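You operate a simulated robot arm through the tools that you are given. There is no shell and no other tool.

You are at the controls of a simulated robot arm. One attempt, no reset.

TASK
The rinse tub has gone weak: bring it back to strength.
Fine: first dip the grey stick, which shows LOW, and stand it on the drying rack; give the tub one shot from the pump; then the blue stick must show MID and goes back where it stood. Set down upright: grey test stick, what you pick out.

The check looks at the end state, three seconds after you hand in, the way a careful person would. Anything else that was tipped, shoved, dropped, spilled or broken makes it a failure.

THE ROBOT
A 6-joint arm with a two-finger gripper, fixed in place. Base frame: the origin is at the foot of the arm, x ahead of it, y to its left, z up. Units: mm, rad, N and s.
Its first joint turns from -2.897 to 2.897 rad. Payload 1.71 kg.
Tool frame: the origin (TCP) lies between the finger pads and is the grasp point; the fingertips stand 20 mm ahead of it; z points along the fingers, y is the line along which they close. Largest opening 96 mm; the body of the gripper starts 113 mm behind the TCP.
Orientation is that of the tool frame in the base frame, as a unit quaternion [x, y, z, w]. With the fingers straight down and closing along the base's y, the tool's x points along the base's -x, its y along +y and its z along -z.

THE INTERFACE
- The arm moves only by the tool apply_moves. Its argument "targets" is a list of rows, each a list of 3 entries, a list of its own where there are three numbers: the turn, a rotation vector about the tool's x, y, z in rad, then the shift along the tool's x, y, z in mm, then the opening, from 0 (shut) to 1 (fully open). In form: [[[wx, wy, wz], [x, y, z], claw], ...]. A call has 1 to 20 rows; each row shifts and turns the commanded pose from where the row before left it, along the tool's axes as they then stand. Rows are played at 5 a second. More than 50 mm and 0.15 rad between two rows, or a gripper value outside its range, and nothing of the call is played. Where a pose cannot be reached the arm comes as near as it can. A force on the tool above 90 N (or 10 N above the force at the start of the call, whichever is more), or a blocked arm, ends the call early, and 0.2 s more pass. The fingers move at their own pace (about 45 mm/s each) and stop on an object; they squeeze with about 33 N. The grip force told is the motor's: it shows also when the fingers shut on nothing. Time passes only in rows, and 0.2 s behind the last, so rows that do not move let the fingers close. It gives the time, the measured TCP pose, the force on the tool (base axes), the opening and the grip force at its end, in the units of the frame above (readings bear some noise), with the torque about the TCP (base axes, N m) and any sound that the robot's microphone picked up.
- Cameras (640 x 400 px; columns grow to the right, rows downward): "scene" is fixed at [219.8, 649.1, 1639.3]; the picture's right is [-0.36, -0.93, 0.00], its down [-0.76, 0.30, -0.58] and it looks along [0.54, -0.21, -0.82] (base axes); focal length 345 px, centre (320, 200). "wrist" rides on the gripper at [66, 14, -145] in the tool frame; the picture's right is [-0.21, 0.98, 0.00], its down [-0.88, -0.18, -0.45] and it looks along [-0.44, -0.09, 0.90] (tool axes); focal length 275 px, centre (320, 200). There is no depth. A picture from a camera that has moved, and an enlarged one, comes with that camera's place and axes in the base frame and with its lens.
- get_image(camera): a new picture of that camera. No time passes.
- raise_lower(by): slides the trunk up (or, below 0, down) by that many mm; the arm rides with it, the base frame stays. It gives what a move gives, with no picture.
- close_up(camera, box): a new picture of the part [left, top, right, bottom] of that camera's present view, enlarged. No time passes.
- finish_job(): hands the job in; it is judged then, once.

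Places have to be worked out from the pictures, the camera data and where the tool is seen. Open the gripper and draw the arm clear of the work before you hand the job in, unless the task says otherwise.

The tools are called after ">>>" by a JSON object that holds its "fn" and its "kwargs". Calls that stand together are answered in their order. apply_moves: Moves the arm, as the interface text tells. Its arguments: {"type":"object","properties":{"targets":{"type":"array","items":{"type":"array"}}},"required":["targets"]} The other tools are called the same way: raise_lower (by) slides the trunk up or down; get_image (camera) takes a picture; close_up (camera, box) takes an enlarged picture of a part of a camera's view; finish_job () hands the job in.

At the start:

```text
time_s: 0.0
ee_pos: [401.2, 405.8, 1305.0]
tcp_rot: [-0.001, 1.0, 0.001, -0.001]
ft_force: [0.0, -0.5, -0.4]
moment: [0.04, 0.0, 0.02]
width: 96.1
gripper_force: 0.0
trunk travel left (down, up): [-225.0, 165.0]
```

scene: 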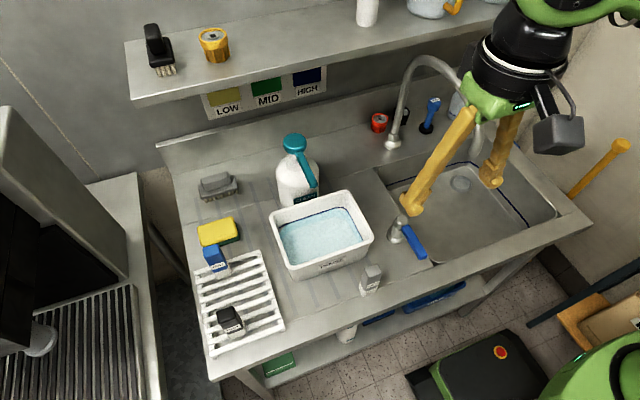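
wrist: 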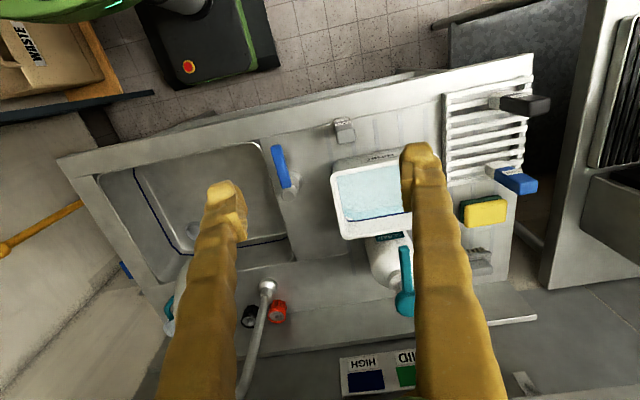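

I start by looking closely at the scene to find the sticks, the tub, the pump and the drying rack.

>>> {"fn": "close_up", "kwargs": {"camera": "scene", "box": [180, 220, 300, 360]}}

>>> {"fn": "close_up", "kwargs": {"camera": "scene", "box": [250, 120, 450, 300]}}

>>> {"fn": "close_up", "kwargs": {"camera": "wrist", "box": [320, 80, 560, 330]}}

>>> {"fn": "close_up", "kwargs": {"camera": "scene", "box": [120, 0, 340, 130]}}

```text
2.86 times, centred on (240, 290) of scene
camera zoom: at [219.8, 649.1, 1639.3], right [-0.36, -0.93, 0.0], down [-0.76, 0.3, -0.58], along [0.54, -0.21, -0.82], focal length 986 px, centre (549, -57)
```

zoom: 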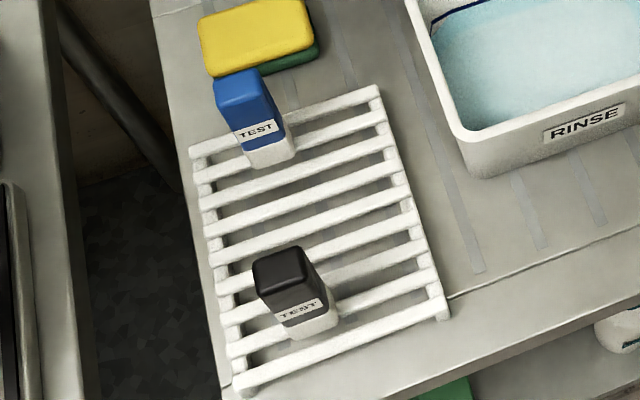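

```text
2.22 times, centred on (350, 210) of scene
camera zoom: at [219.8, 649.1, 1639.3], right [-0.36, -0.93, 0.0], down [-0.76, 0.3, -0.58], along [0.54, -0.21, -0.82], focal length 767 px, centre (253, 178)
```

zoom: 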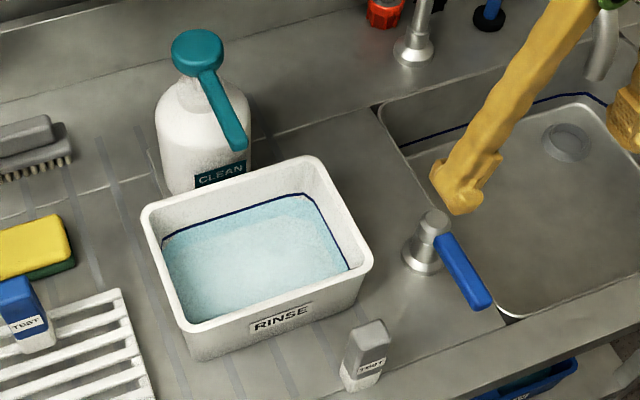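

```text
1.60 times, centred on (440, 205) of wrist
camera zoom: at [335.3, 418.8, 1450.2], right [0.21, 0.98, 0.0], down [0.88, -0.18, 0.44], along [0.43, -0.09, -0.9], focal length 440 px, centre (128, 192)
```

zoom: 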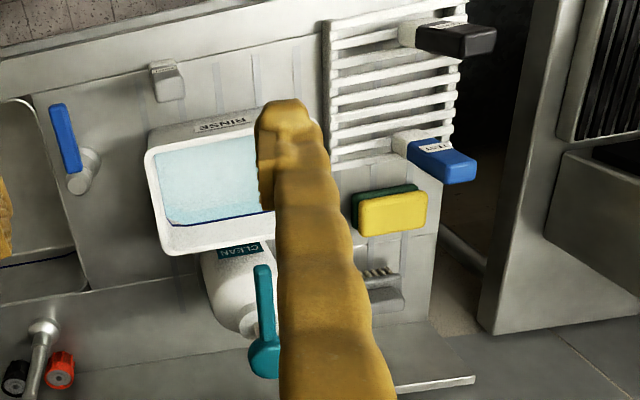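

```text
2.91 times, centred on (230, 65) of scene
camera zoom: at [219.8, 649.1, 1639.3], right [-0.36, -0.93, 0.0], down [-0.76, 0.3, -0.58], along [0.54, -0.21, -0.82], focal length 1004 px, centre (582, 593)
```

zoom: 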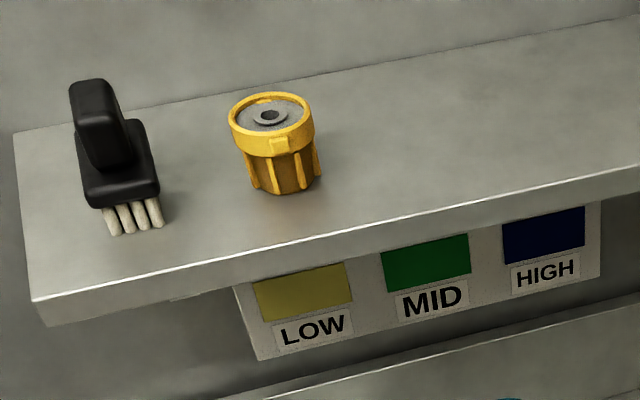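

The grey stick stands at about (445, 445) in front of the tub, the tub rim is near z=960, and the CLEAN pump head is near (778, 496, 1060) with its spout over the tub. I'll move down and back for a nearer wrist view.

>>> {"fn": "apply_moves", "kwargs": {"targets": [[[0, 0, 0], [6.8, 10.8, 40], 1], [[0, 0, 0], [6.8, 10.8, 40], 1], [[0, 0, 0], [6.8, 10.8, 40], 1], [[0, 0, 0], [6.8, 10.8, 40], 1], [[0, 0, 0], [6.8, 10.8, 40], 1], [[0, 0, 0], [0, 0, 0], 1]]}}

>>> {"fn": "get_image", "kwargs": {"camera": "wrist"}}

>>> {"fn": "get_image", "kwargs": {"camera": "scene"}}

```text
time_s: 1.4
ee_pos: [347.1, 455.9, 1108.7]
tcp_rot: [0.0, 1.0, 0.0, 0.006]
ft_force: [-1.1, 0.8, 0.7]
moment: [-0.04, -0.03, -0.01]
width: 96.0
gripper_force: 0.0
trunk travel left (down, up): [-225.0, 165.0]
```

```text
taken
camera wrist: at [279.6, 469.1, 1252.2], right [0.21, 0.98, 0.0], down [0.87, -0.18, 0.46], along [0.45, -0.09, -0.89], focal length 275 px, centre (320, 200)
```

wrist: 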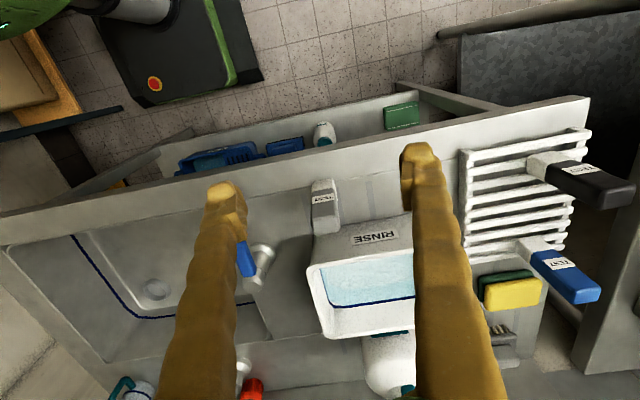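

```text
taken
```

scene: 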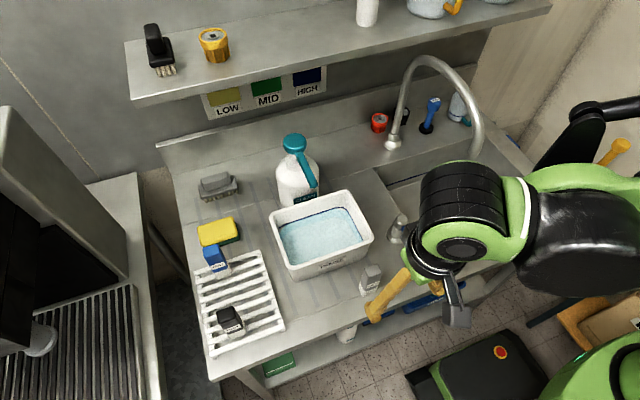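

The reading is off the commanded place by about 20 mm in x; I'll hold still for a moment to see whether it is lag, and zoom on the grey stick and the rack.

>>> {"fn": "apply_moves", "kwargs": {"targets": [[[0, 0, 0], [0, 0, 0], 1], [[0, 0, 0], [0, 0, 0], 1], [[0, 0, 0], [0, 0, 0], 1]]}}

>>> {"fn": "close_up", "kwargs": {"camera": "wrist", "box": [280, 160, 440, 260]}}

>>> {"fn": "close_up", "kwargs": {"camera": "wrist", "box": [440, 120, 640, 320]}}

>>> {"fn": "close_up", "kwargs": {"camera": "scene", "box": [330, 230, 410, 310]}}

```text
time_s: 2.2
ee_pos: [346.3, 455.6, 1108.6]
tcp_rot: [0.0, 1.0, 0.0, 0.007]
ft_force: [0.1, 0.0, -0.7]
moment: [0.0, 0.05, 0.03]
width: 95.8
gripper_force: 0.1
trunk travel left (down, up): [-225.0, 165.0]
```

```text
4.00 times, centred on (360, 210) of wrist
camera zoom: at [279.8, 468.8, 1252.7], right [0.21, 0.98, 0.0], down [0.87, -0.18, 0.46], along [0.45, -0.09, -0.89], focal length 1101 px, centre (160, 160)
```

zoom: 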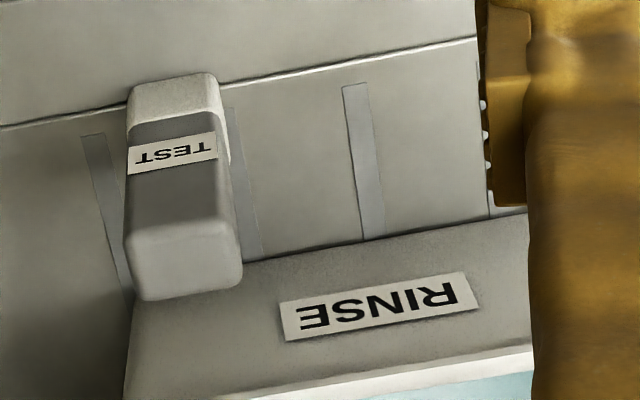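

```text
2.00 times, centred on (540, 220) of wrist
camera zoom: at [279.8, 468.8, 1252.7], right [0.21, 0.98, 0.0], down [0.87, -0.18, 0.46], along [0.45, -0.09, -0.89], focal length 551 px, centre (-120, 160)
```

zoom: 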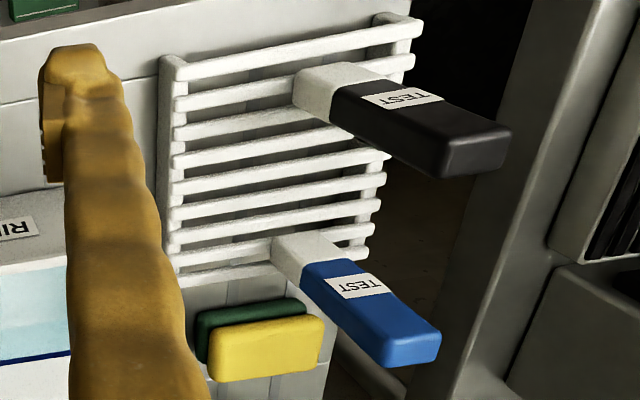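

```text
5.00 times, centred on (370, 270) of scene
camera zoom: at [219.8, 649.1, 1639.3], right [-0.36, -0.93, 0.0], down [-0.76, 0.3, -0.58], along [0.54, -0.21, -0.82], focal length 1726 px, centre (70, -150)
```

zoom: 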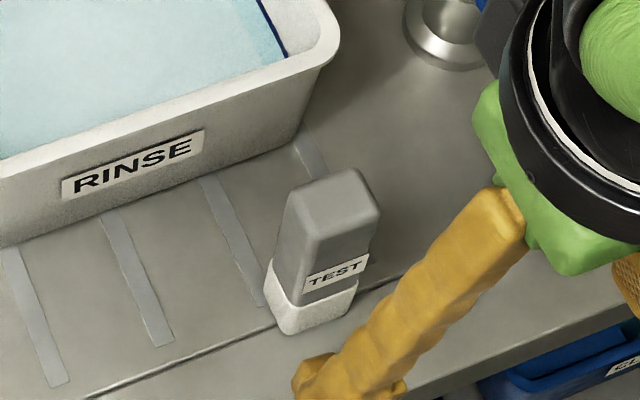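

Grey stick judged at about (453, 440), z≈862–970, turned by roughly −0.07 rad; counter near z≈862. I test how the commanded pose follows by moving toward +x.

>>> {"fn": "apply_moves", "kwargs": {"targets": [[[0, 0, 0], [-30, 0, 0], 1], [[0, 0, 0], [0, 0, 0], 1], [[0, 0, 0], [0, 0, 0], 1]]}}

```text
time_s: 3.0
ee_pos: [375.1, 459.2, 1111.2]
tcp_rot: [0.0, 1.0, 0.0, 0.007]
ft_force: [-0.4, -0.7, 0.6]
moment: [0.04, 0.04, 0.0]
width: 95.7
gripper_force: 0.0
trunk travel left (down, up): [-225.0, 165.0]
```

The offset persists at about 20 mm, so I'll work closed-loop from the measured pose. I next move above the grey stick with the yaw and a small tilt correction, staying well above it.

>>> {"fn": "apply_moves", "kwargs": {"targets": [[[0, 0.014, 0.035], [-39, -10, 20], 1], [[0, 0, 0.032], [-39, -10, 20], 1], [[0, 0, 0], [0, 0, 0], 1], [[0, 0, 0], [0, 0, 0], 1]]}}

>>> {"fn": "get_image", "kwargs": {"camera": "wrist"}}

>>> {"fn": "get_image", "kwargs": {"camera": "scene"}}

```text
time_s: 4.0
ee_pos: [456.1, 437.7, 1074.2]
tcp_rot: [0.034, 0.999, -0.001, 0.0]
ft_force: [-1.0, -0.1, 0.4]
moment: [-0.01, -0.04, 0.01]
width: 96.0
gripper_force: 0.0
trunk travel left (down, up): [-225.0, 165.0]
```

```text
taken
camera wrist: at [392.0, 455.7, 1219.3], right [0.27, 0.96, 0.0], down [0.86, -0.24, 0.44], along [0.43, -0.12, -0.9], focal length 275 px, centre (320, 200)
```

wrist: 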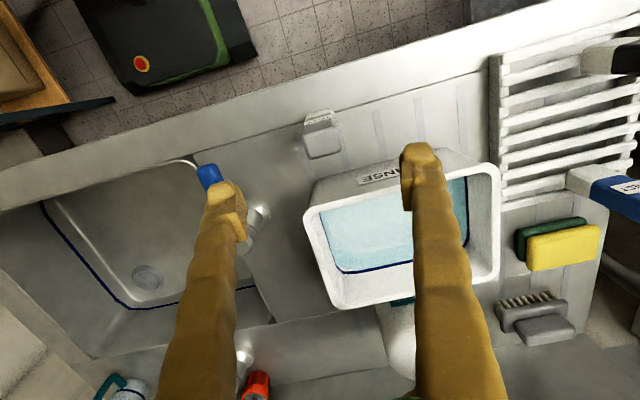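

```text
taken
```

scene: 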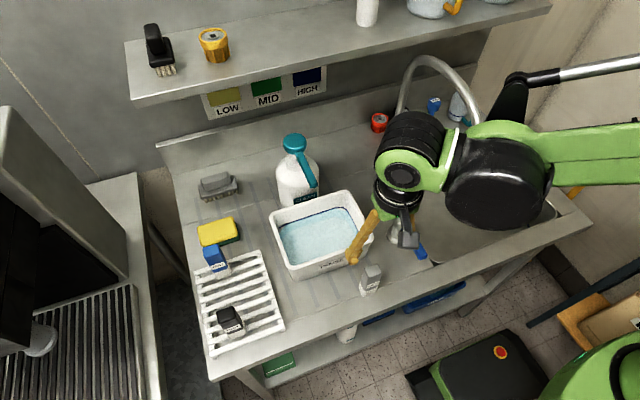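

The stick top appears right where the grasp axis should project (≈(320,144)). I'll zoom to verify the alignment and pad orientation.

>>> {"fn": "close_up", "kwargs": {"camera": "wrist", "box": [280, 90, 380, 170]}}

>>> {"fn": "close_up", "kwargs": {"camera": "scene", "box": [330, 230, 410, 310]}}

>>> {"fn": "close_up", "kwargs": {"camera": "wrist", "box": [460, 20, 640, 220]}}

```text
5.00 times, centred on (330, 130) of wrist
camera zoom: at [392.0, 455.7, 1219.3], right [0.27, 0.96, 0.0], down [0.86, -0.24, 0.44], along [0.43, -0.12, -0.9], focal length 1376 px, centre (270, 550)
```

zoom: 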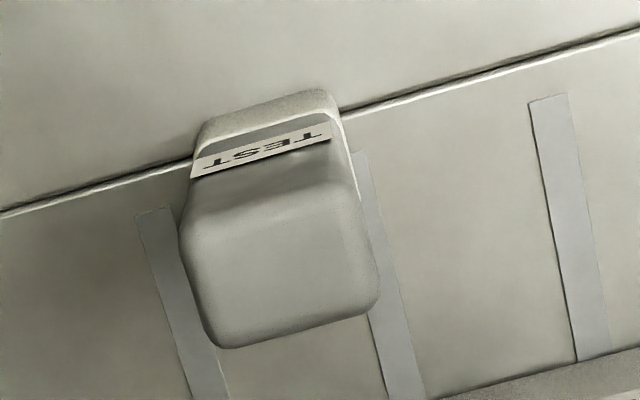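

```text
5.00 times, centred on (370, 270) of scene
camera zoom: at [219.8, 649.1, 1639.3], right [-0.36, -0.93, 0.0], down [-0.76, 0.3, -0.58], along [0.54, -0.21, -0.82], focal length 1726 px, centre (70, -150)
```

zoom: 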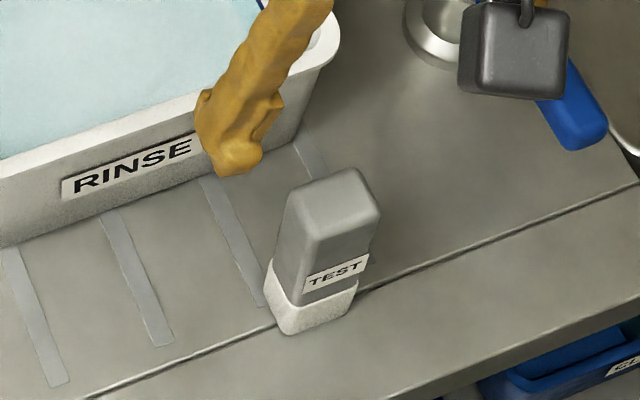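

```text
2.00 times, centred on (550, 120) of wrist
camera zoom: at [392.0, 455.7, 1219.3], right [0.27, 0.96, 0.0], down [0.86, -0.24, 0.44], along [0.43, -0.12, -0.9], focal length 551 px, centre (-140, 360)
```

zoom: 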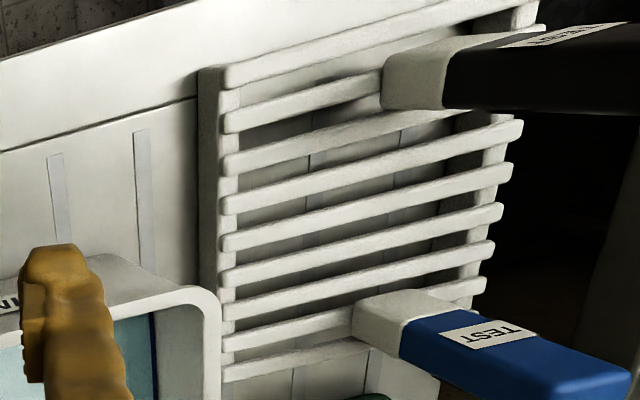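

The label and stick edges run parallel to the counter line, so the stick's yaw is really about 0; centre (454.5, 441), top z≈967. I take the yaw back out and descend partway.

>>> {"fn": "apply_moves", "kwargs": {"targets": [[[0, 0, -0.034], [0, 0, 25], 1], [[0, 0, -0.034], [1.5, 3, 25], 1], [[0, 0, 0], [0, 0, 20], 1], [[0, 0, 0], [0, 0, 0], 1], [[0, 0, 0], [0, 0, 0], 1]]}}

>>> {"fn": "get_image", "kwargs": {"camera": "wrist"}}

>>> {"fn": "close_up", "kwargs": {"camera": "wrist", "box": [260, 90, 380, 190]}}

>>> {"fn": "close_up", "kwargs": {"camera": "scene", "box": [330, 220, 430, 310]}}

```text
time_s: 5.2
ee_pos: [454.4, 440.3, 1001.7]
tcp_rot: [-0.001, 1.0, 0.0, 0.0]
ft_force: [-0.4, -0.3, -0.2]
moment: [0.0, 0.01, 0.01]
width: 96.0
gripper_force: 0.1
trunk travel left (down, up): [-225.0, 165.0]
```

```text
taken
camera wrist: at [389.2, 454.4, 1147.0], right [0.2, 0.98, 0.0], down [0.88, -0.18, 0.44], along [0.43, -0.09, -0.9], focal length 275 px, centre (320, 200)
```

wrist: 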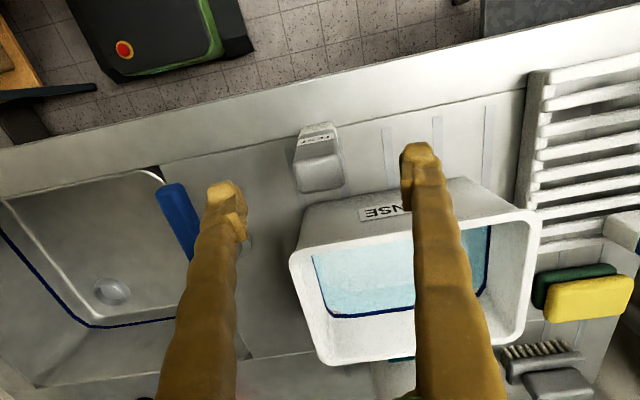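

```text
4.00 times, centred on (320, 140) of wrist
camera zoom: at [389.2, 454.4, 1147.0], right [0.2, 0.98, 0.0], down [0.88, -0.18, 0.44], along [0.43, -0.09, -0.9], focal length 1101 px, centre (320, 440)
```

zoom: 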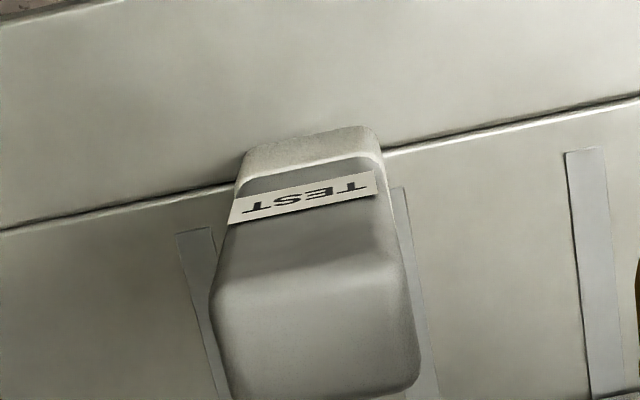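

```text
4.44 times, centred on (380, 265) of scene
camera zoom: at [219.8, 649.1, 1639.3], right [-0.36, -0.93, 0.0], down [-0.76, 0.3, -0.58], along [0.54, -0.21, -0.82], focal length 1534 px, centre (53, -89)
```

zoom: 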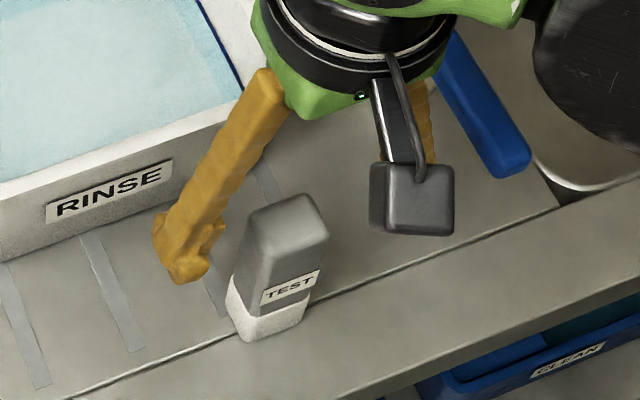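

Alignment is good (stick top projects where expected). Descend to TCP z≈945 and close.

>>> {"fn": "apply_moves", "kwargs": {"targets": [[[0, 0, 0], [0, 0, 19], 1], [[0, 0, 0], [0, 0, 19], 1], [[0, 0, 0], [0, 0, 19], 1], [[0, 0, 0], [0, 0, 0], 1], [[0, 0, 0], [0, 0, 0], 1]]}}

>>> {"fn": "get_image", "kwargs": {"camera": "wrist"}}

>>> {"fn": "close_up", "kwargs": {"camera": "scene", "box": [330, 220, 430, 310]}}

```text
time_s: 6.4
ee_pos: [455.8, 441.7, 943.6]
tcp_rot: [0.0, 1.0, 0.001, 0.0]
ft_force: [-0.5, -0.1, -0.6]
moment: [-0.02, 0.02, 0.0]
width: 95.8
gripper_force: 0.0
trunk travel left (down, up): [-225.0, 165.0]
```

```text
taken
camera wrist: at [390.9, 454.5, 1088.1], right [0.2, 0.98, 0.0], down [0.88, -0.18, 0.44], along [0.43, -0.09, -0.9], focal length 275 px, centre (320, 200)
```

wrist: 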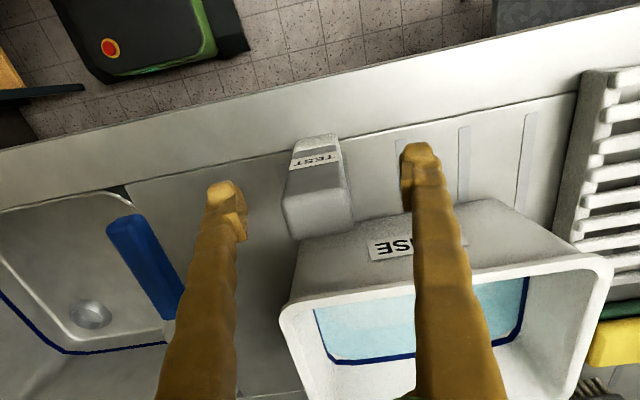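

```text
4.44 times, centred on (380, 265) of scene
camera zoom: at [219.8, 649.1, 1639.3], right [-0.36, -0.93, 0.0], down [-0.76, 0.3, -0.58], along [0.54, -0.21, -0.82], focal length 1534 px, centre (53, -89)
```

zoom: 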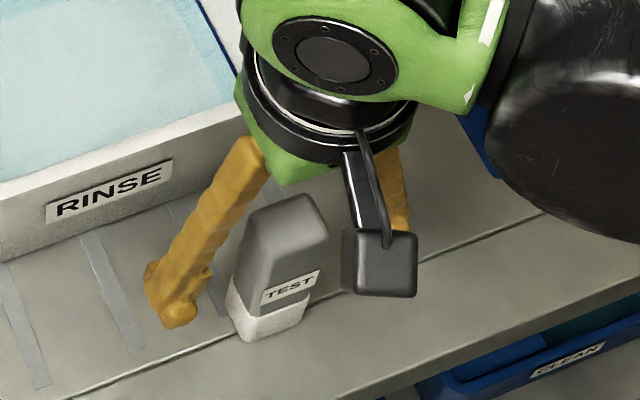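

Stick is centred between the pads. Close.

>>> {"fn": "apply_moves", "kwargs": {"targets": [[[0, 0, 0], [0, 0, 0], 0.2], [[0, 0, 0], [0, 0, 0], 0.2], [[0, 0, 0], [0, 0, 0], 0.2], [[0, 0, 0], [0, 0, 0], 0.2], [[0, 0, 0], [0, 0, 0], 0.2], [[0, 0, 0], [0, 0, 0], 0.2], [[0, 0, 0], [0, 0, 0], 0.2]]}}

>>> {"fn": "get_image", "kwargs": {"camera": "wrist"}}

```text
time_s: 8.0
ee_pos: [457.6, 440.9, 942.7]
tcp_rot: [-0.001, 1.0, 0.002, 0.0]
ft_force: [0.6, 0.0, 1.1]
moment: [-0.01, -0.03, 0.03]
width: 33.0
gripper_force: 33.0
trunk travel left (down, up): [-225.0, 165.0]
```

```text
taken
camera wrist: at [390.9, 454.4, 1088.2], right [0.2, 0.98, 0.0], down [0.88, -0.18, 0.44], along [0.43, -0.09, -0.9], focal length 275 px, centre (320, 200)
```

wrist: 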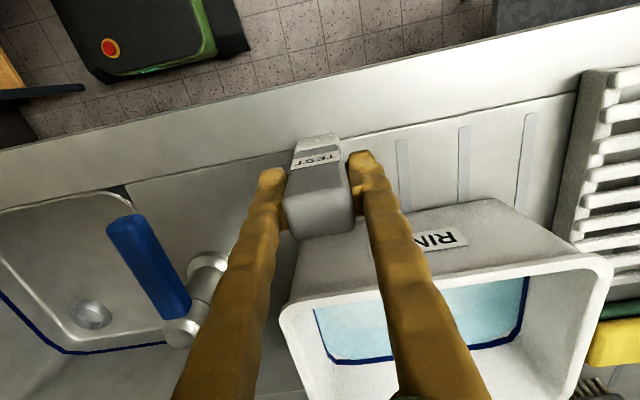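

Gripped at 33 mm, 33 N. Lift straight up by 135 mm.

>>> {"fn": "apply_moves", "kwargs": {"targets": [[[0, 0, 0], [0, 0, -15], 0.2], [[0, 0, 0], [0, 0, -30], 0.2], [[0, 0, 0], [0, 0, -30], 0.2], [[0, 0, 0], [0, 0, -30], 0.2], [[0, 0, 0], [0, 0, -30], 0.2], [[0, 0, 0], [0, 0, 0], 0.2], [[0, 0, 0], [0, 0, 0], 0.2]]}}

>>> {"fn": "get_image", "kwargs": {"camera": "wrist"}}

>>> {"fn": "get_image", "kwargs": {"camera": "scene"}}

```text
time_s: 9.6
ee_pos: [455.5, 442.2, 1082.1]
tcp_rot: [-0.001, 1.0, 0.001, -0.001]
ft_force: [0.2, -0.4, -1.6]
moment: [0.01, 0.02, -0.02]
width: 32.8
gripper_force: 33.4
trunk travel left (down, up): [-225.0, 165.0]
```

```text
taken
camera wrist: at [389.6, 455.9, 1226.1], right [0.2, 0.98, 0.0], down [0.88, -0.18, 0.44], along [0.43, -0.09, -0.9], focal length 275 px, centre (320, 200)
```

wrist: 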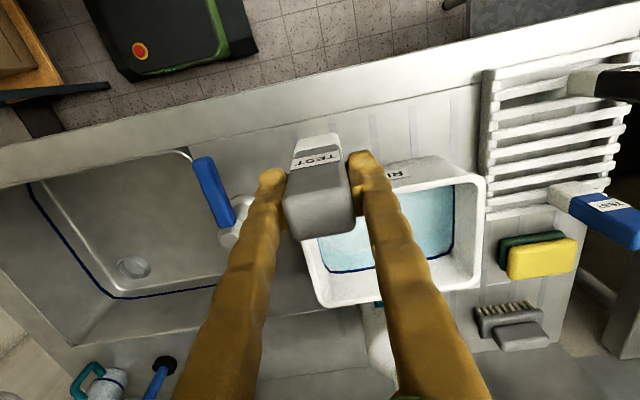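

```text
taken
```

scene: 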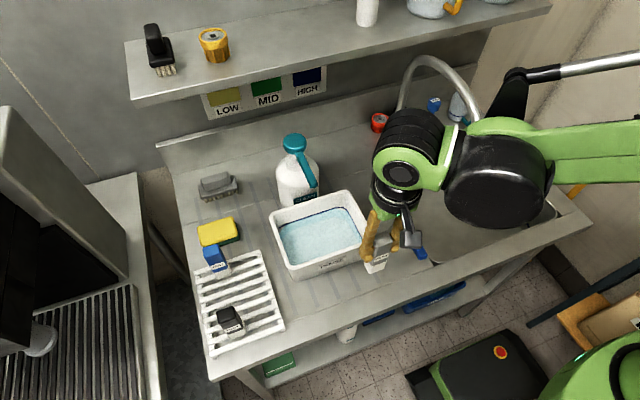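

Clear lift. Now move over the tub to about (580, 465) at this height.

>>> {"fn": "apply_moves", "kwargs": {"targets": [[[0, 0, 0], [-31, 6, 0], 0.2], [[0, 0, 0], [-31, 6, 0], 0.2], [[0, 0, 0], [-31, 6, 0], 0.2], [[0, 0, 0], [-31, 6, 0], 0.2], [[0, 0, 0], [0, 0, 0], 0.2], [[0, 0, 0], [0, 0, 0], 0.2]]}}

>>> {"fn": "get_image", "kwargs": {"camera": "wrist"}}

>>> {"fn": "close_up", "kwargs": {"camera": "scene", "box": [250, 120, 410, 280]}}

```text
time_s: 11.0
ee_pos: [577.4, 465.5, 1080.9]
tcp_rot: [-0.001, 1.0, 0.0, -0.001]
ft_force: [-0.4, 0.0, -0.5]
moment: [0.0, 0.0, 0.04]
width: 32.9
gripper_force: 33.5
trunk travel left (down, up): [-225.0, 165.0]
```

```text
taken
camera wrist: at [512.3, 479.5, 1226.2], right [0.2, 0.98, 0.0], down [0.88, -0.18, 0.44], along [0.43, -0.09, -0.9], focal length 275 px, centre (320, 200)
```

wrist: 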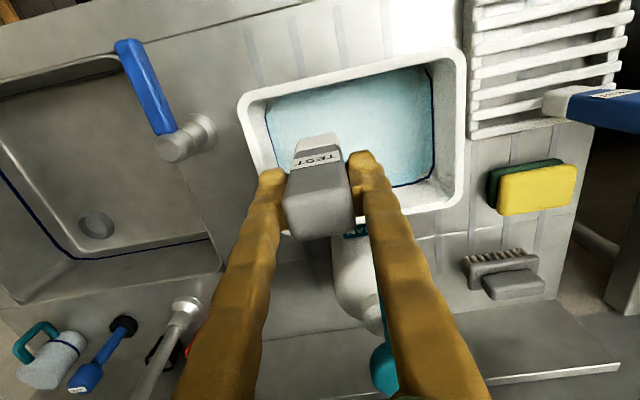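

```text
2.50 times, centred on (330, 200) of scene
camera zoom: at [219.8, 649.1, 1639.3], right [-0.36, -0.93, 0.0], down [-0.76, 0.3, -0.58], along [0.54, -0.21, -0.82], focal length 863 px, centre (295, 200)
```

zoom: 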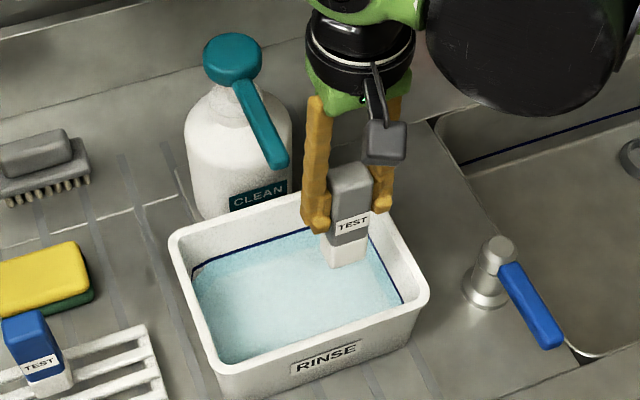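

The stick hangs over the tub, clear of the spout. I lower it to about TCP z=965 so the white end is under the surface (level judged ≈913, bottom then ≈884).

>>> {"fn": "apply_moves", "kwargs": {"targets": [[[0, 0, 0], [0, 0, 25], 0.2], [[0, 0, 0], [0, 0, 25], 0.2], [[0, 0, 0], [0, 0, 25], 0.2], [[0, 0, 0], [0, 0, 20], 0.2], [[0, 0, 0], [0, 0, 20], 0.2], [[0, 0, 0], [0, 0, 0], 0.2], [[0, 0, 0], [0, 0, 0], 0.2]]}}

>>> {"fn": "get_image", "kwargs": {"camera": "wrist"}}

>>> {"fn": "close_up", "kwargs": {"camera": "scene", "box": [250, 120, 410, 280]}}

```text
time_s: 12.6
ee_pos: [578.3, 464.8, 962.6]
tcp_rot: [-0.001, 1.0, 0.0, 0.0]
ft_force: [0.1, 0.4, -0.4]
moment: [0.02, 0.01, 0.03]
width: 32.7
gripper_force: 32.9
trunk travel left (down, up): [-225.0, 165.0]
```

```text
taken
camera wrist: at [513.1, 477.6, 1107.7], right [0.2, 0.98, 0.0], down [0.88, -0.18, 0.44], along [0.43, -0.09, -0.9], focal length 275 px, centre (320, 200)
```

wrist: 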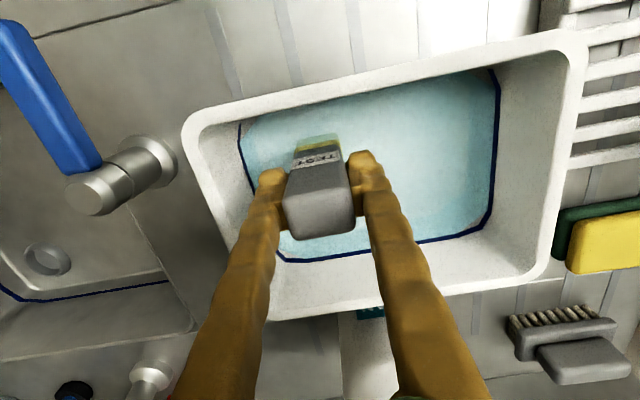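

```text
2.50 times, centred on (330, 200) of scene
camera zoom: at [219.8, 649.1, 1639.3], right [-0.36, -0.93, 0.0], down [-0.76, 0.3, -0.58], along [0.54, -0.21, -0.82], focal length 863 px, centre (295, 200)
```

zoom: 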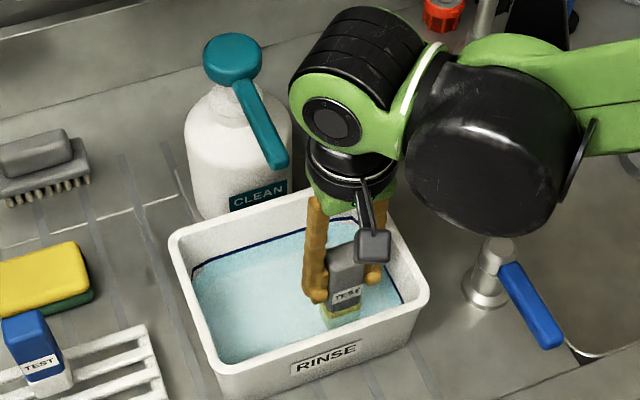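

The pad has turned yellowish (LOW). I hold a moment longer in the water, then raise it and check the colour.

>>> {"fn": "apply_moves", "kwargs": {"targets": [[[0, 0, 0], [0, 0, 0], 0.2], [[0, 0, 0], [0, 0, 0], 0.2], [[0, 0, 0], [0, 0, 0], 0.2], [[0, 0, 0], [0, 0, 0], 0.2], [[0, 0, 0], [0, 0, 0], 0.2], [[0, 0, 0], [0, 0, -20], 0.2], [[0, 0, 0], [0, 0, -25], 0.2], [[0, 0, 0], [0, 0, -25], 0.2], [[0, 0, 0], [0, 0, -25], 0.2], [[0, 0, 0], [0, 0, -25], 0.2], [[0, 0, 0], [0, 0, 0], 0.2], [[0, 0, 0], [0, 0, 0], 0.2], [[0, 0, 0], [0, 0, 0], 0.2]]}}

>>> {"fn": "get_image", "kwargs": {"camera": "wrist"}}

>>> {"fn": "close_up", "kwargs": {"camera": "scene", "box": [250, 120, 410, 280]}}

>>> {"fn": "close_up", "kwargs": {"camera": "wrist", "box": [440, 0, 640, 200]}}

```text
time_s: 15.4
ee_pos: [580.2, 462.3, 1082.7]
tcp_rot: [-0.001, 1.0, 0.001, 0.0]
ft_force: [0.2, 0.5, -0.9]
moment: [0.0, -0.01, -0.02]
width: 33.1
gripper_force: 32.3
trunk travel left (down, up): [-225.0, 165.0]
```

```text
taken
camera wrist: at [515.1, 476.5, 1228.2], right [0.2, 0.98, 0.0], down [0.88, -0.18, 0.44], along [0.43, -0.09, -0.9], focal length 275 px, centre (320, 200)
```

wrist: 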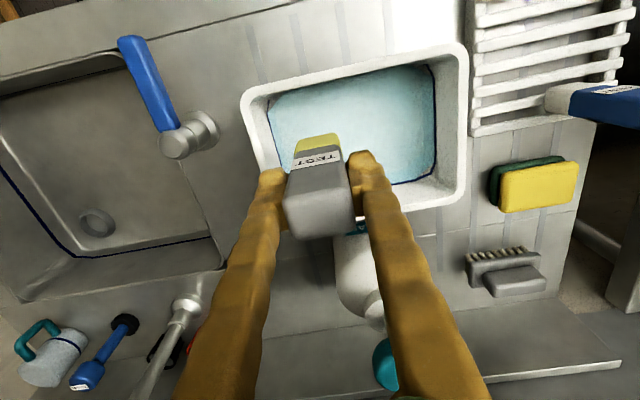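

```text
2.50 times, centred on (330, 200) of scene
camera zoom: at [219.8, 649.1, 1639.3], right [-0.36, -0.93, 0.0], down [-0.76, 0.3, -0.58], along [0.54, -0.21, -0.82], focal length 863 px, centre (295, 200)
```

zoom: 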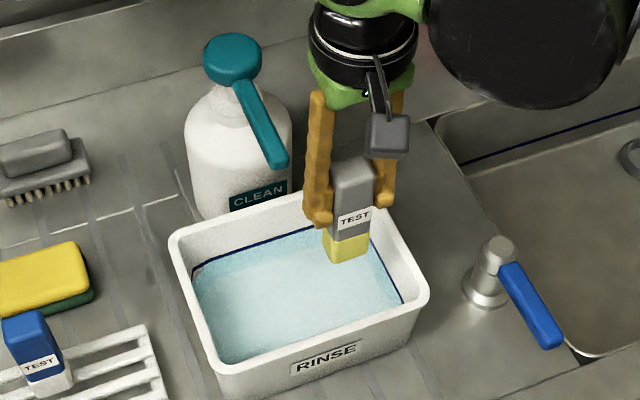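

```text
2.00 times, centred on (540, 100) of wrist
camera zoom: at [515.1, 476.5, 1228.2], right [0.2, 0.98, 0.0], down [0.88, -0.18, 0.44], along [0.43, -0.09, -0.9], focal length 551 px, centre (-120, 400)
```

zoom: 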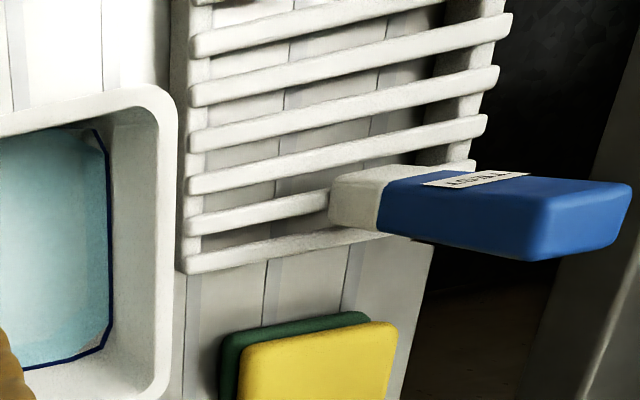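

Pad is clearly yellow = LOW. Now carry it over the rack's free middle (~(528, 692)) at this height and look at the bars.

>>> {"fn": "apply_moves", "kwargs": {"targets": [[[0, 0, 0], [10, 38, -3], 0.2], [[0, 0, 0], [10, 38, -3], 0.2], [[0, 0, 0], [10, 38, -3], 0.2], [[0, 0, 0], [10, 38, 0], 0.2], [[0, 0, 0], [6, 38, 0], 0.2], [[0, 0, 0], [6, 38, 0], 0.2], [[0, 0, 0], [0, 0, 0], 0.2], [[0, 0, 0], [0, 0, 0], 0.2]]}}

>>> {"fn": "get_image", "kwargs": {"camera": "wrist"}}

>>> {"fn": "close_up", "kwargs": {"camera": "scene", "box": [180, 220, 300, 360]}}

```text
time_s: 17.2
ee_pos: [527.0, 694.2, 1093.3]
tcp_rot: [-0.001, 1.0, 0.001, 0.001]
ft_force: [0.1, 0.2, -1.5]
moment: [-0.02, 0.01, 0.03]
width: 32.6
gripper_force: 32.6
trunk travel left (down, up): [-225.0, 165.0]
```

```text
taken
camera wrist: at [462.6, 707.4, 1237.6], right [0.2, 0.98, 0.0], down [0.88, -0.18, 0.44], along [0.43, -0.09, -0.9], focal length 275 px, centre (320, 200)
```

wrist: 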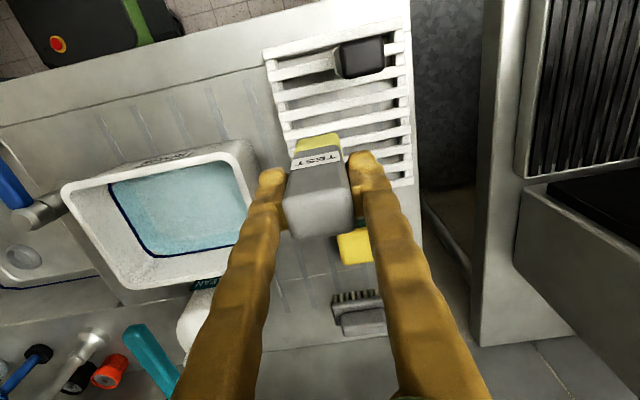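

```text
2.86 times, centred on (240, 290) of scene
camera zoom: at [219.8, 649.1, 1639.3], right [-0.36, -0.93, 0.0], down [-0.76, 0.3, -0.58], along [0.54, -0.21, -0.82], focal length 986 px, centre (549, -57)
```

zoom: 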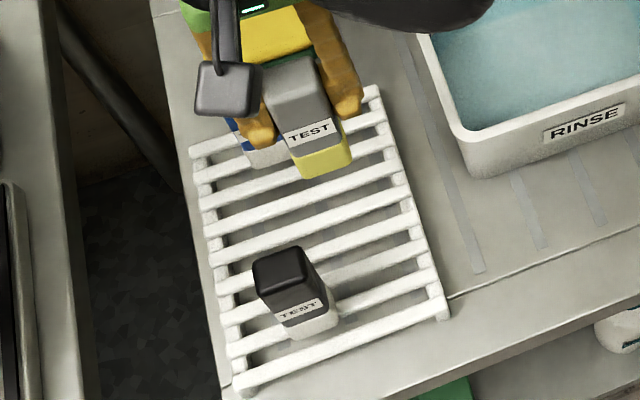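

I need bar positions precisely; zooming both views on the rack.

>>> {"fn": "close_up", "kwargs": {"camera": "wrist", "box": [250, 20, 430, 200]}}

>>> {"fn": "close_up", "kwargs": {"camera": "scene", "box": [190, 240, 290, 360]}}

```text
2.22 times, centred on (340, 110) of wrist
camera zoom: at [462.6, 707.4, 1237.6], right [0.2, 0.98, 0.0], down [0.88, -0.18, 0.44], along [0.43, -0.09, -0.9], focal length 612 px, centre (276, 400)
```

zoom: 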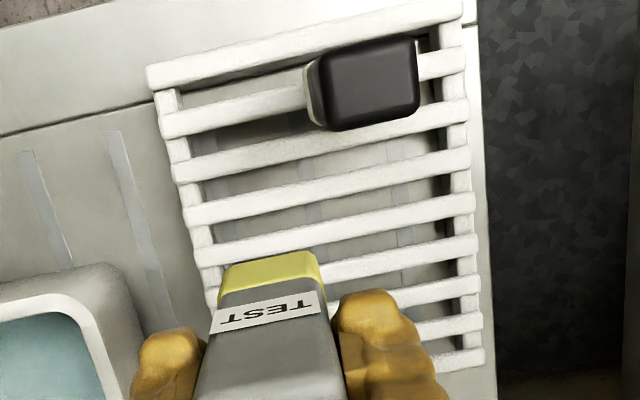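

```text
3.33 times, centred on (240, 300) of scene
camera zoom: at [219.8, 649.1, 1639.3], right [-0.36, -0.93, 0.0], down [-0.76, 0.3, -0.58], along [0.54, -0.21, -0.82], focal length 1150 px, centre (587, -133)
```

zoom: 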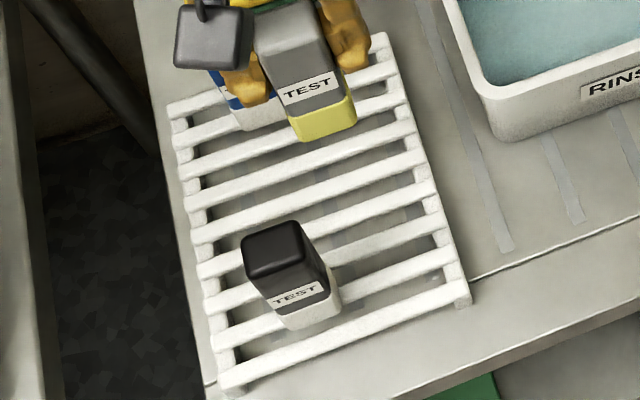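

Bars are ~23 mm apart with the gap between the 4th and 5th at x≈525; the held stick (centre ≈ TCP −2.5) is nearly over it. I lower to about 25–30 mm above the rack and re-check.

>>> {"fn": "apply_moves", "kwargs": {"targets": [[[0, 0, 0], [0, 0, 25], 0.2], [[0, 0, 0], [0, 0, 25], 0.2], [[0, 0, 0], [0, 0, 20], 0.2], [[0, 0, 0], [0, 0, 15], 0.2], [[0, 0, 0], [0, 0, 0], 0.2], [[0, 0, 0], [0, 0, 0], 0.2]]}}

>>> {"fn": "close_up", "kwargs": {"camera": "wrist", "box": [240, 0, 460, 200]}}

>>> {"fn": "close_up", "kwargs": {"camera": "scene", "box": [190, 230, 290, 330]}}

```text
time_s: 18.6
ee_pos: [525.2, 691.8, 1009.1]
tcp_rot: [-0.002, 1.0, 0.0, 0.001]
ft_force: [-0.4, -0.6, -1.5]
moment: [-0.01, 0.02, -0.03]
width: 32.7
gripper_force: 33.2
trunk travel left (down, up): [-225.0, 165.0]
```

```text
2.00 times, centred on (350, 100) of wrist
camera zoom: at [462.8, 705.2, 1153.3], right [0.2, 0.98, 0.0], down [0.88, -0.18, 0.44], along [0.43, -0.09, -0.9], focal length 551 px, centre (260, 400)
```

zoom: 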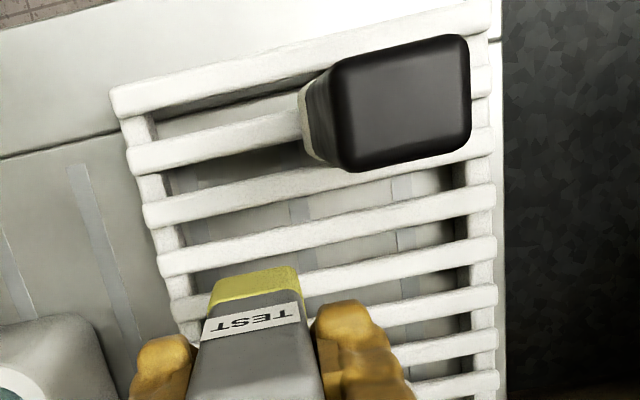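

```text
4.00 times, centred on (240, 280) of scene
camera zoom: at [219.8, 649.1, 1639.3], right [-0.36, -0.93, 0.0], down [-0.76, 0.3, -0.58], along [0.54, -0.21, -0.82], focal length 1380 px, centre (640, -120)
```

zoom: 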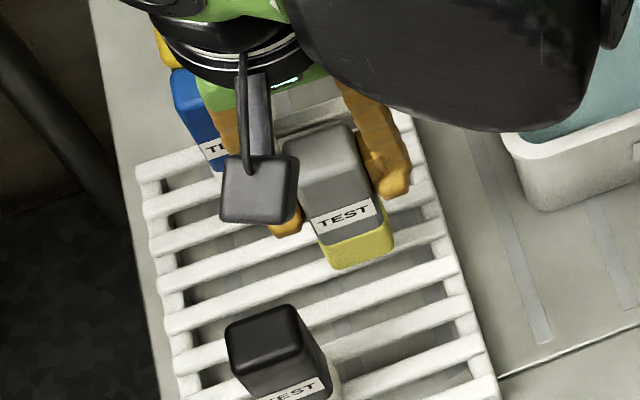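

Bars' tops are near z≈884, bars 4/5 at x≈512.5/536; the stick centre is about 523–525, nicely straddling. I lower 36 mm, then check.

>>> {"fn": "apply_moves", "kwargs": {"targets": [[[0, 0, 0], [0, 0, 12], 0.2], [[0, 0, 0], [0, 0, 12], 0.2], [[0, 0, 0], [0, 0, 10], 0.2], [[0, 0, 0], [0, 0, 0], 0.2], [[0, 0, 0], [0, 0, 0], 0.2]]}}

>>> {"fn": "close_up", "kwargs": {"camera": "wrist", "box": [240, 0, 460, 200]}}

>>> {"fn": "close_up", "kwargs": {"camera": "scene", "box": [190, 230, 290, 330]}}

```text
time_s: 19.8
ee_pos: [527.6, 691.4, 973.5]
tcp_rot: [-0.001, 1.0, 0.001, 0.0]
ft_force: [0.0, -0.5, -1.4]
moment: [0.02, 0.02, -0.01]
width: 32.7
gripper_force: 33.2
trunk travel left (down, up): [-225.0, 165.0]
```

```text
2.00 times, centred on (350, 100) of wrist
camera zoom: at [462.5, 706.3, 1119.1], right [0.2, 0.98, 0.0], down [0.88, -0.18, 0.44], along [0.43, -0.09, -0.9], focal length 551 px, centre (260, 400)
```

zoom: 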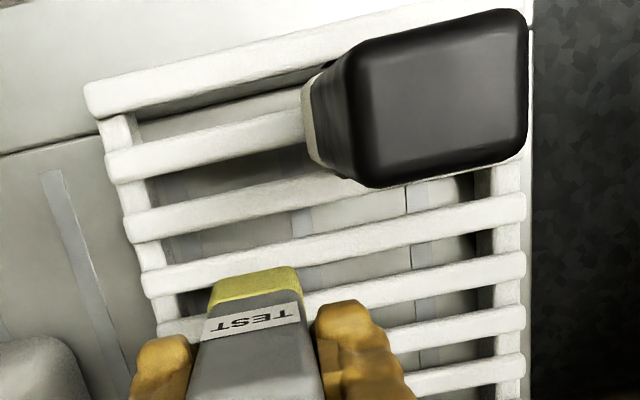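

```text
4.00 times, centred on (240, 280) of scene
camera zoom: at [219.8, 649.1, 1639.3], right [-0.36, -0.93, 0.0], down [-0.76, 0.3, -0.58], along [0.54, -0.21, -0.82], focal length 1380 px, centre (640, -120)
```

zoom: 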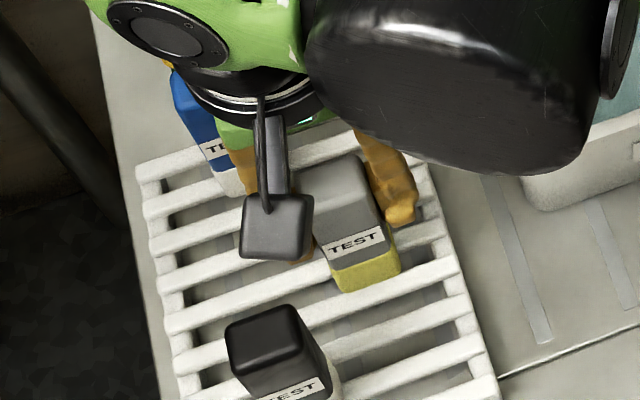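

The bottom is about 8 mm above the bars and its front edge is a couple of mm too far back over bar 4. I shift 2 mm toward −x and descend gently to contact.

>>> {"fn": "apply_moves", "kwargs": {"targets": [[[0, 0, 0], [2, 0, 2], 0.2], [[0, 0, 0], [0, 0, 2], 0.2], [[0, 0, 0], [0, 0, 1], 0.2], [[0, 0, 0], [0, 0, 1], 0.2], [[0, 0, 0], [0, 0, 0], 0.2], [[0, 0, 0], [0, 0, 0], 0.2]]}}

```text
time_s: 21.2
ee_pos: [525.0, 693.1, 969.3]
tcp_rot: [-0.001, 1.0, 0.0, 0.0]
ft_force: [-2.5, 0.0, 29.4]
moment: [-0.09, 0.24, 0.02]
width: 33.0
gripper_force: 33.1
trunk travel left (down, up): [-225.0, 165.0]
```

Contact with 29 N upward, centred under the grip – it stands on both bars. I ease off 2 mm and look before releasing.

>>> {"fn": "apply_moves", "kwargs": {"targets": [[[0, 0, 0], [0, 0, -1], 0.2], [[0, 0, 0], [0, 0, -1], 0.2], [[0, 0, 0], [0, 0, 0], 0.2]]}}

>>> {"fn": "close_up", "kwargs": {"camera": "wrist", "box": [240, 0, 460, 200]}}

>>> {"fn": "close_up", "kwargs": {"camera": "scene", "box": [190, 230, 290, 330]}}

```text
time_s: 22.0
ee_pos: [526.8, 692.6, 969.5]
tcp_rot: [-0.001, 1.0, 0.001, 0.0]
ft_force: [0.3, -0.4, 0.2]
moment: [-0.03, 0.0, 0.0]
width: 32.7
gripper_force: 33.0
trunk travel left (down, up): [-225.0, 165.0]
```

```text
2.00 times, centred on (350, 100) of wrist
camera zoom: at [461.7, 706.4, 1115.0], right [0.2, 0.98, 0.0], down [0.88, -0.18, 0.44], along [0.43, -0.09, -0.9], focal length 551 px, centre (260, 400)
```

zoom: 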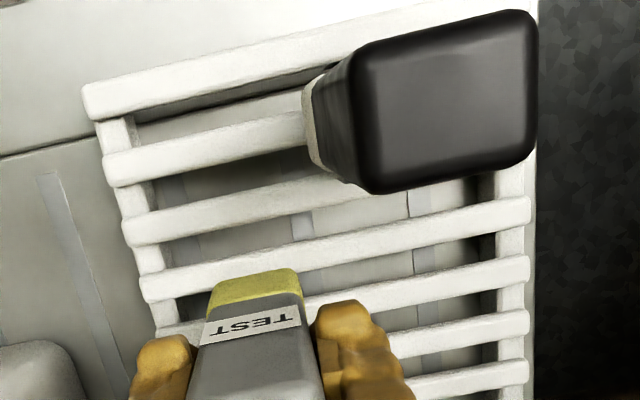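

```text
4.00 times, centred on (240, 280) of scene
camera zoom: at [219.8, 649.1, 1639.3], right [-0.36, -0.93, 0.0], down [-0.76, 0.3, -0.58], along [0.54, -0.21, -0.82], focal length 1380 px, centre (640, -120)
```

zoom: 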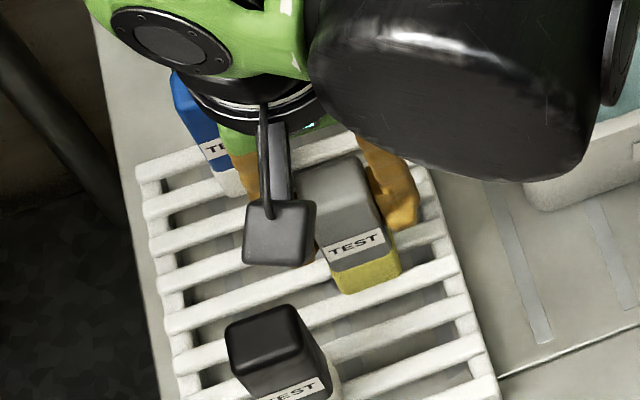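

It rests about 0–1 mm above/at the bars with its centre between bars 4 and 5. I settle 1 mm and release by opening partway.

>>> {"fn": "apply_moves", "kwargs": {"targets": [[[0, 0, 0], [0, 0, 0.7], 0.2], [[0, 0, 0], [0, 0, 0], 0.25], [[0, 0, 0], [0, 0, 0], 0.3], [[0, 0, 0], [0, 0, 0], 0.4], [[0, 0, 0], [0, 0, 0], 0.5], [[0, 0, 0], [0, 0, 0], 0.6], [[0, 0, 0], [0, 0, 0], 0.6], [[0, 0, 0], [0, 0, 0], 0.6]]}}

>>> {"fn": "get_image", "kwargs": {"camera": "wrist"}}

>>> {"fn": "close_up", "kwargs": {"camera": "scene", "box": [190, 230, 290, 330]}}

```text
time_s: 23.8
ee_pos: [527.3, 694.1, 969.9]
tcp_rot: [-0.001, 1.0, 0.0, 0.0]
ft_force: [0.0, -0.4, 0.1]
moment: [0.0, -0.01, 0.02]
width: 57.8
gripper_force: 0.0
trunk travel left (down, up): [-225.0, 165.0]
```

```text
taken
camera wrist: at [461.0, 707.1, 1115.1], right [0.2, 0.98, 0.0], down [0.88, -0.18, 0.44], along [0.43, -0.09, -0.9], focal length 275 px, centre (320, 200)
```

wrist: 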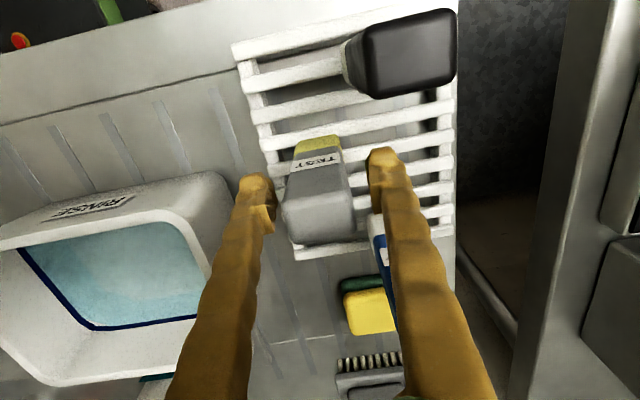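

```text
4.00 times, centred on (240, 280) of scene
camera zoom: at [219.8, 649.1, 1639.3], right [-0.36, -0.93, 0.0], down [-0.76, 0.3, -0.58], along [0.54, -0.21, -0.82], focal length 1380 px, centre (640, -120)
```

zoom: 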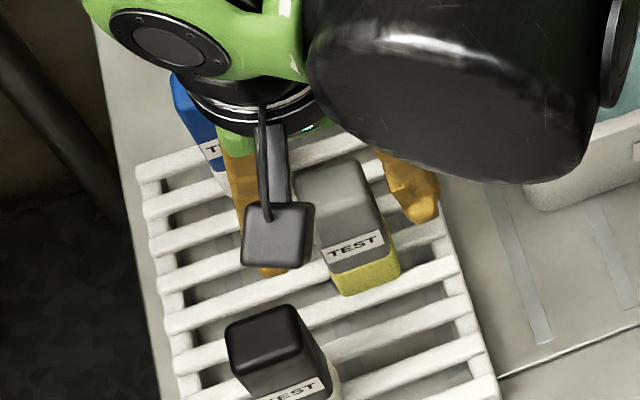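

Stick released; I zoom to verify it is upright before lifting away.

>>> {"fn": "close_up", "kwargs": {"camera": "wrist", "box": [240, 110, 400, 270]}}

>>> {"fn": "close_up", "kwargs": {"camera": "scene", "box": [250, 260, 300, 310]}}

```text
2.50 times, centred on (320, 190) of wrist
camera zoom: at [461.0, 707.1, 1115.1], right [0.2, 0.98, 0.0], down [0.88, -0.18, 0.44], along [0.43, -0.09, -0.9], focal length 688 px, centre (320, 225)
```

zoom: 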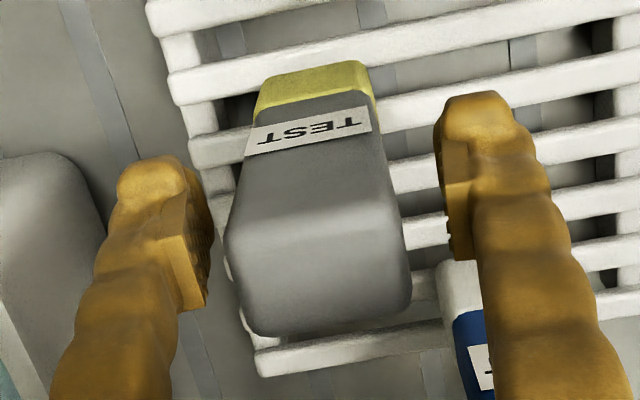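

```text
8.00 times, centred on (275, 285) of scene
camera zoom: at [219.8, 649.1, 1639.3], right [-0.36, -0.93, 0.0], down [-0.76, 0.3, -0.58], along [0.54, -0.21, -0.82], focal length 2761 px, centre (680, -480)
```

zoom: 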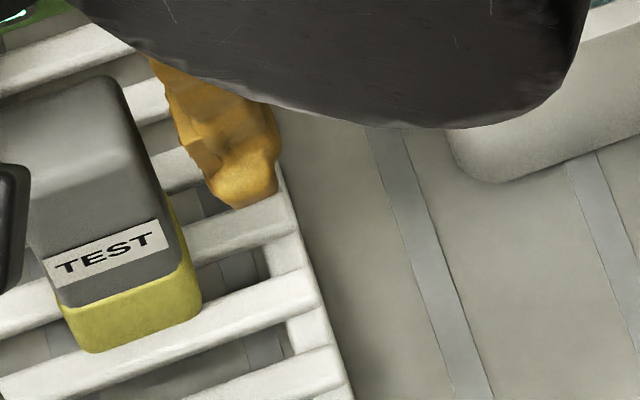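

The stick stands on two bars. Lift straight up, clear of everything, and look again.

>>> {"fn": "apply_moves", "kwargs": {"targets": [[[0, 0, 0], [0, 0, -10], 0.6], [[0, 0, 0], [0, 0, -20], 0.6], [[0, 0, 0], [0, 0, -30], 0.6], [[0, 0, 0], [0, 0, -35], 0.6], [[0, 0, 0], [0, 0, -35], 0.6], [[0, 0, 0], [0, 0, -35], 0.6], [[0, 0, 0], [0, 0, 0], 0.6]]}}

>>> {"fn": "get_image", "kwargs": {"camera": "wrist"}}

>>> {"fn": "close_up", "kwargs": {"camera": "scene", "box": [190, 230, 290, 350]}}

```text
time_s: 25.4
ee_pos: [523.3, 689.4, 1134.3]
tcp_rot: [-0.001, 1.0, 0.001, 0.0]
ft_force: [0.1, 1.0, -0.2]
moment: [0.05, 0.0, 0.0]
width: 57.8
gripper_force: 0.0
trunk travel left (down, up): [-225.0, 165.0]
```

```text
taken
camera wrist: at [459.6, 703.6, 1279.8], right [0.2, 0.98, 0.0], down [0.88, -0.18, 0.44], along [0.43, -0.09, -0.9], focal length 275 px, centre (320, 200)
```

wrist: 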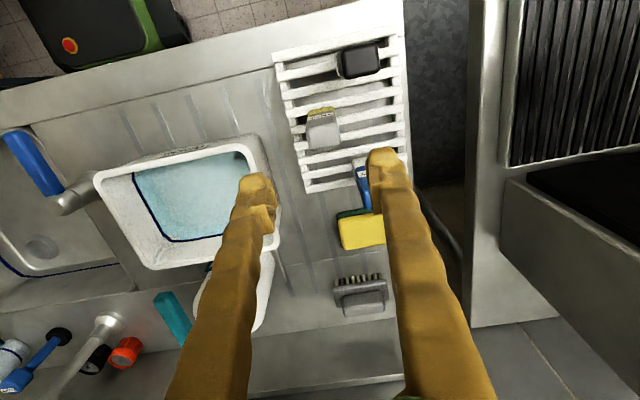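

```text
3.33 times, centred on (240, 290) of scene
camera zoom: at [219.8, 649.1, 1639.3], right [-0.36, -0.93, 0.0], down [-0.76, 0.3, -0.58], along [0.54, -0.21, -0.82], focal length 1150 px, centre (587, -100)
```

zoom: 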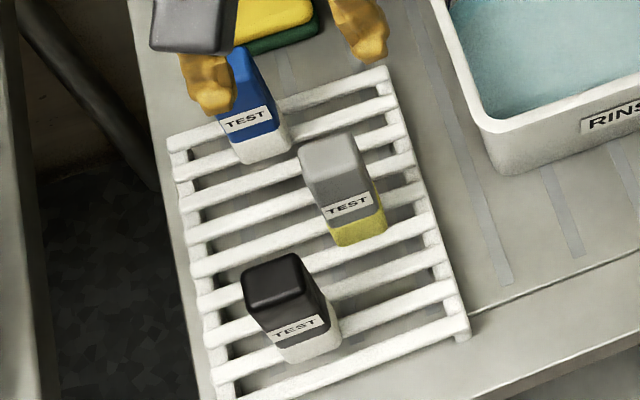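

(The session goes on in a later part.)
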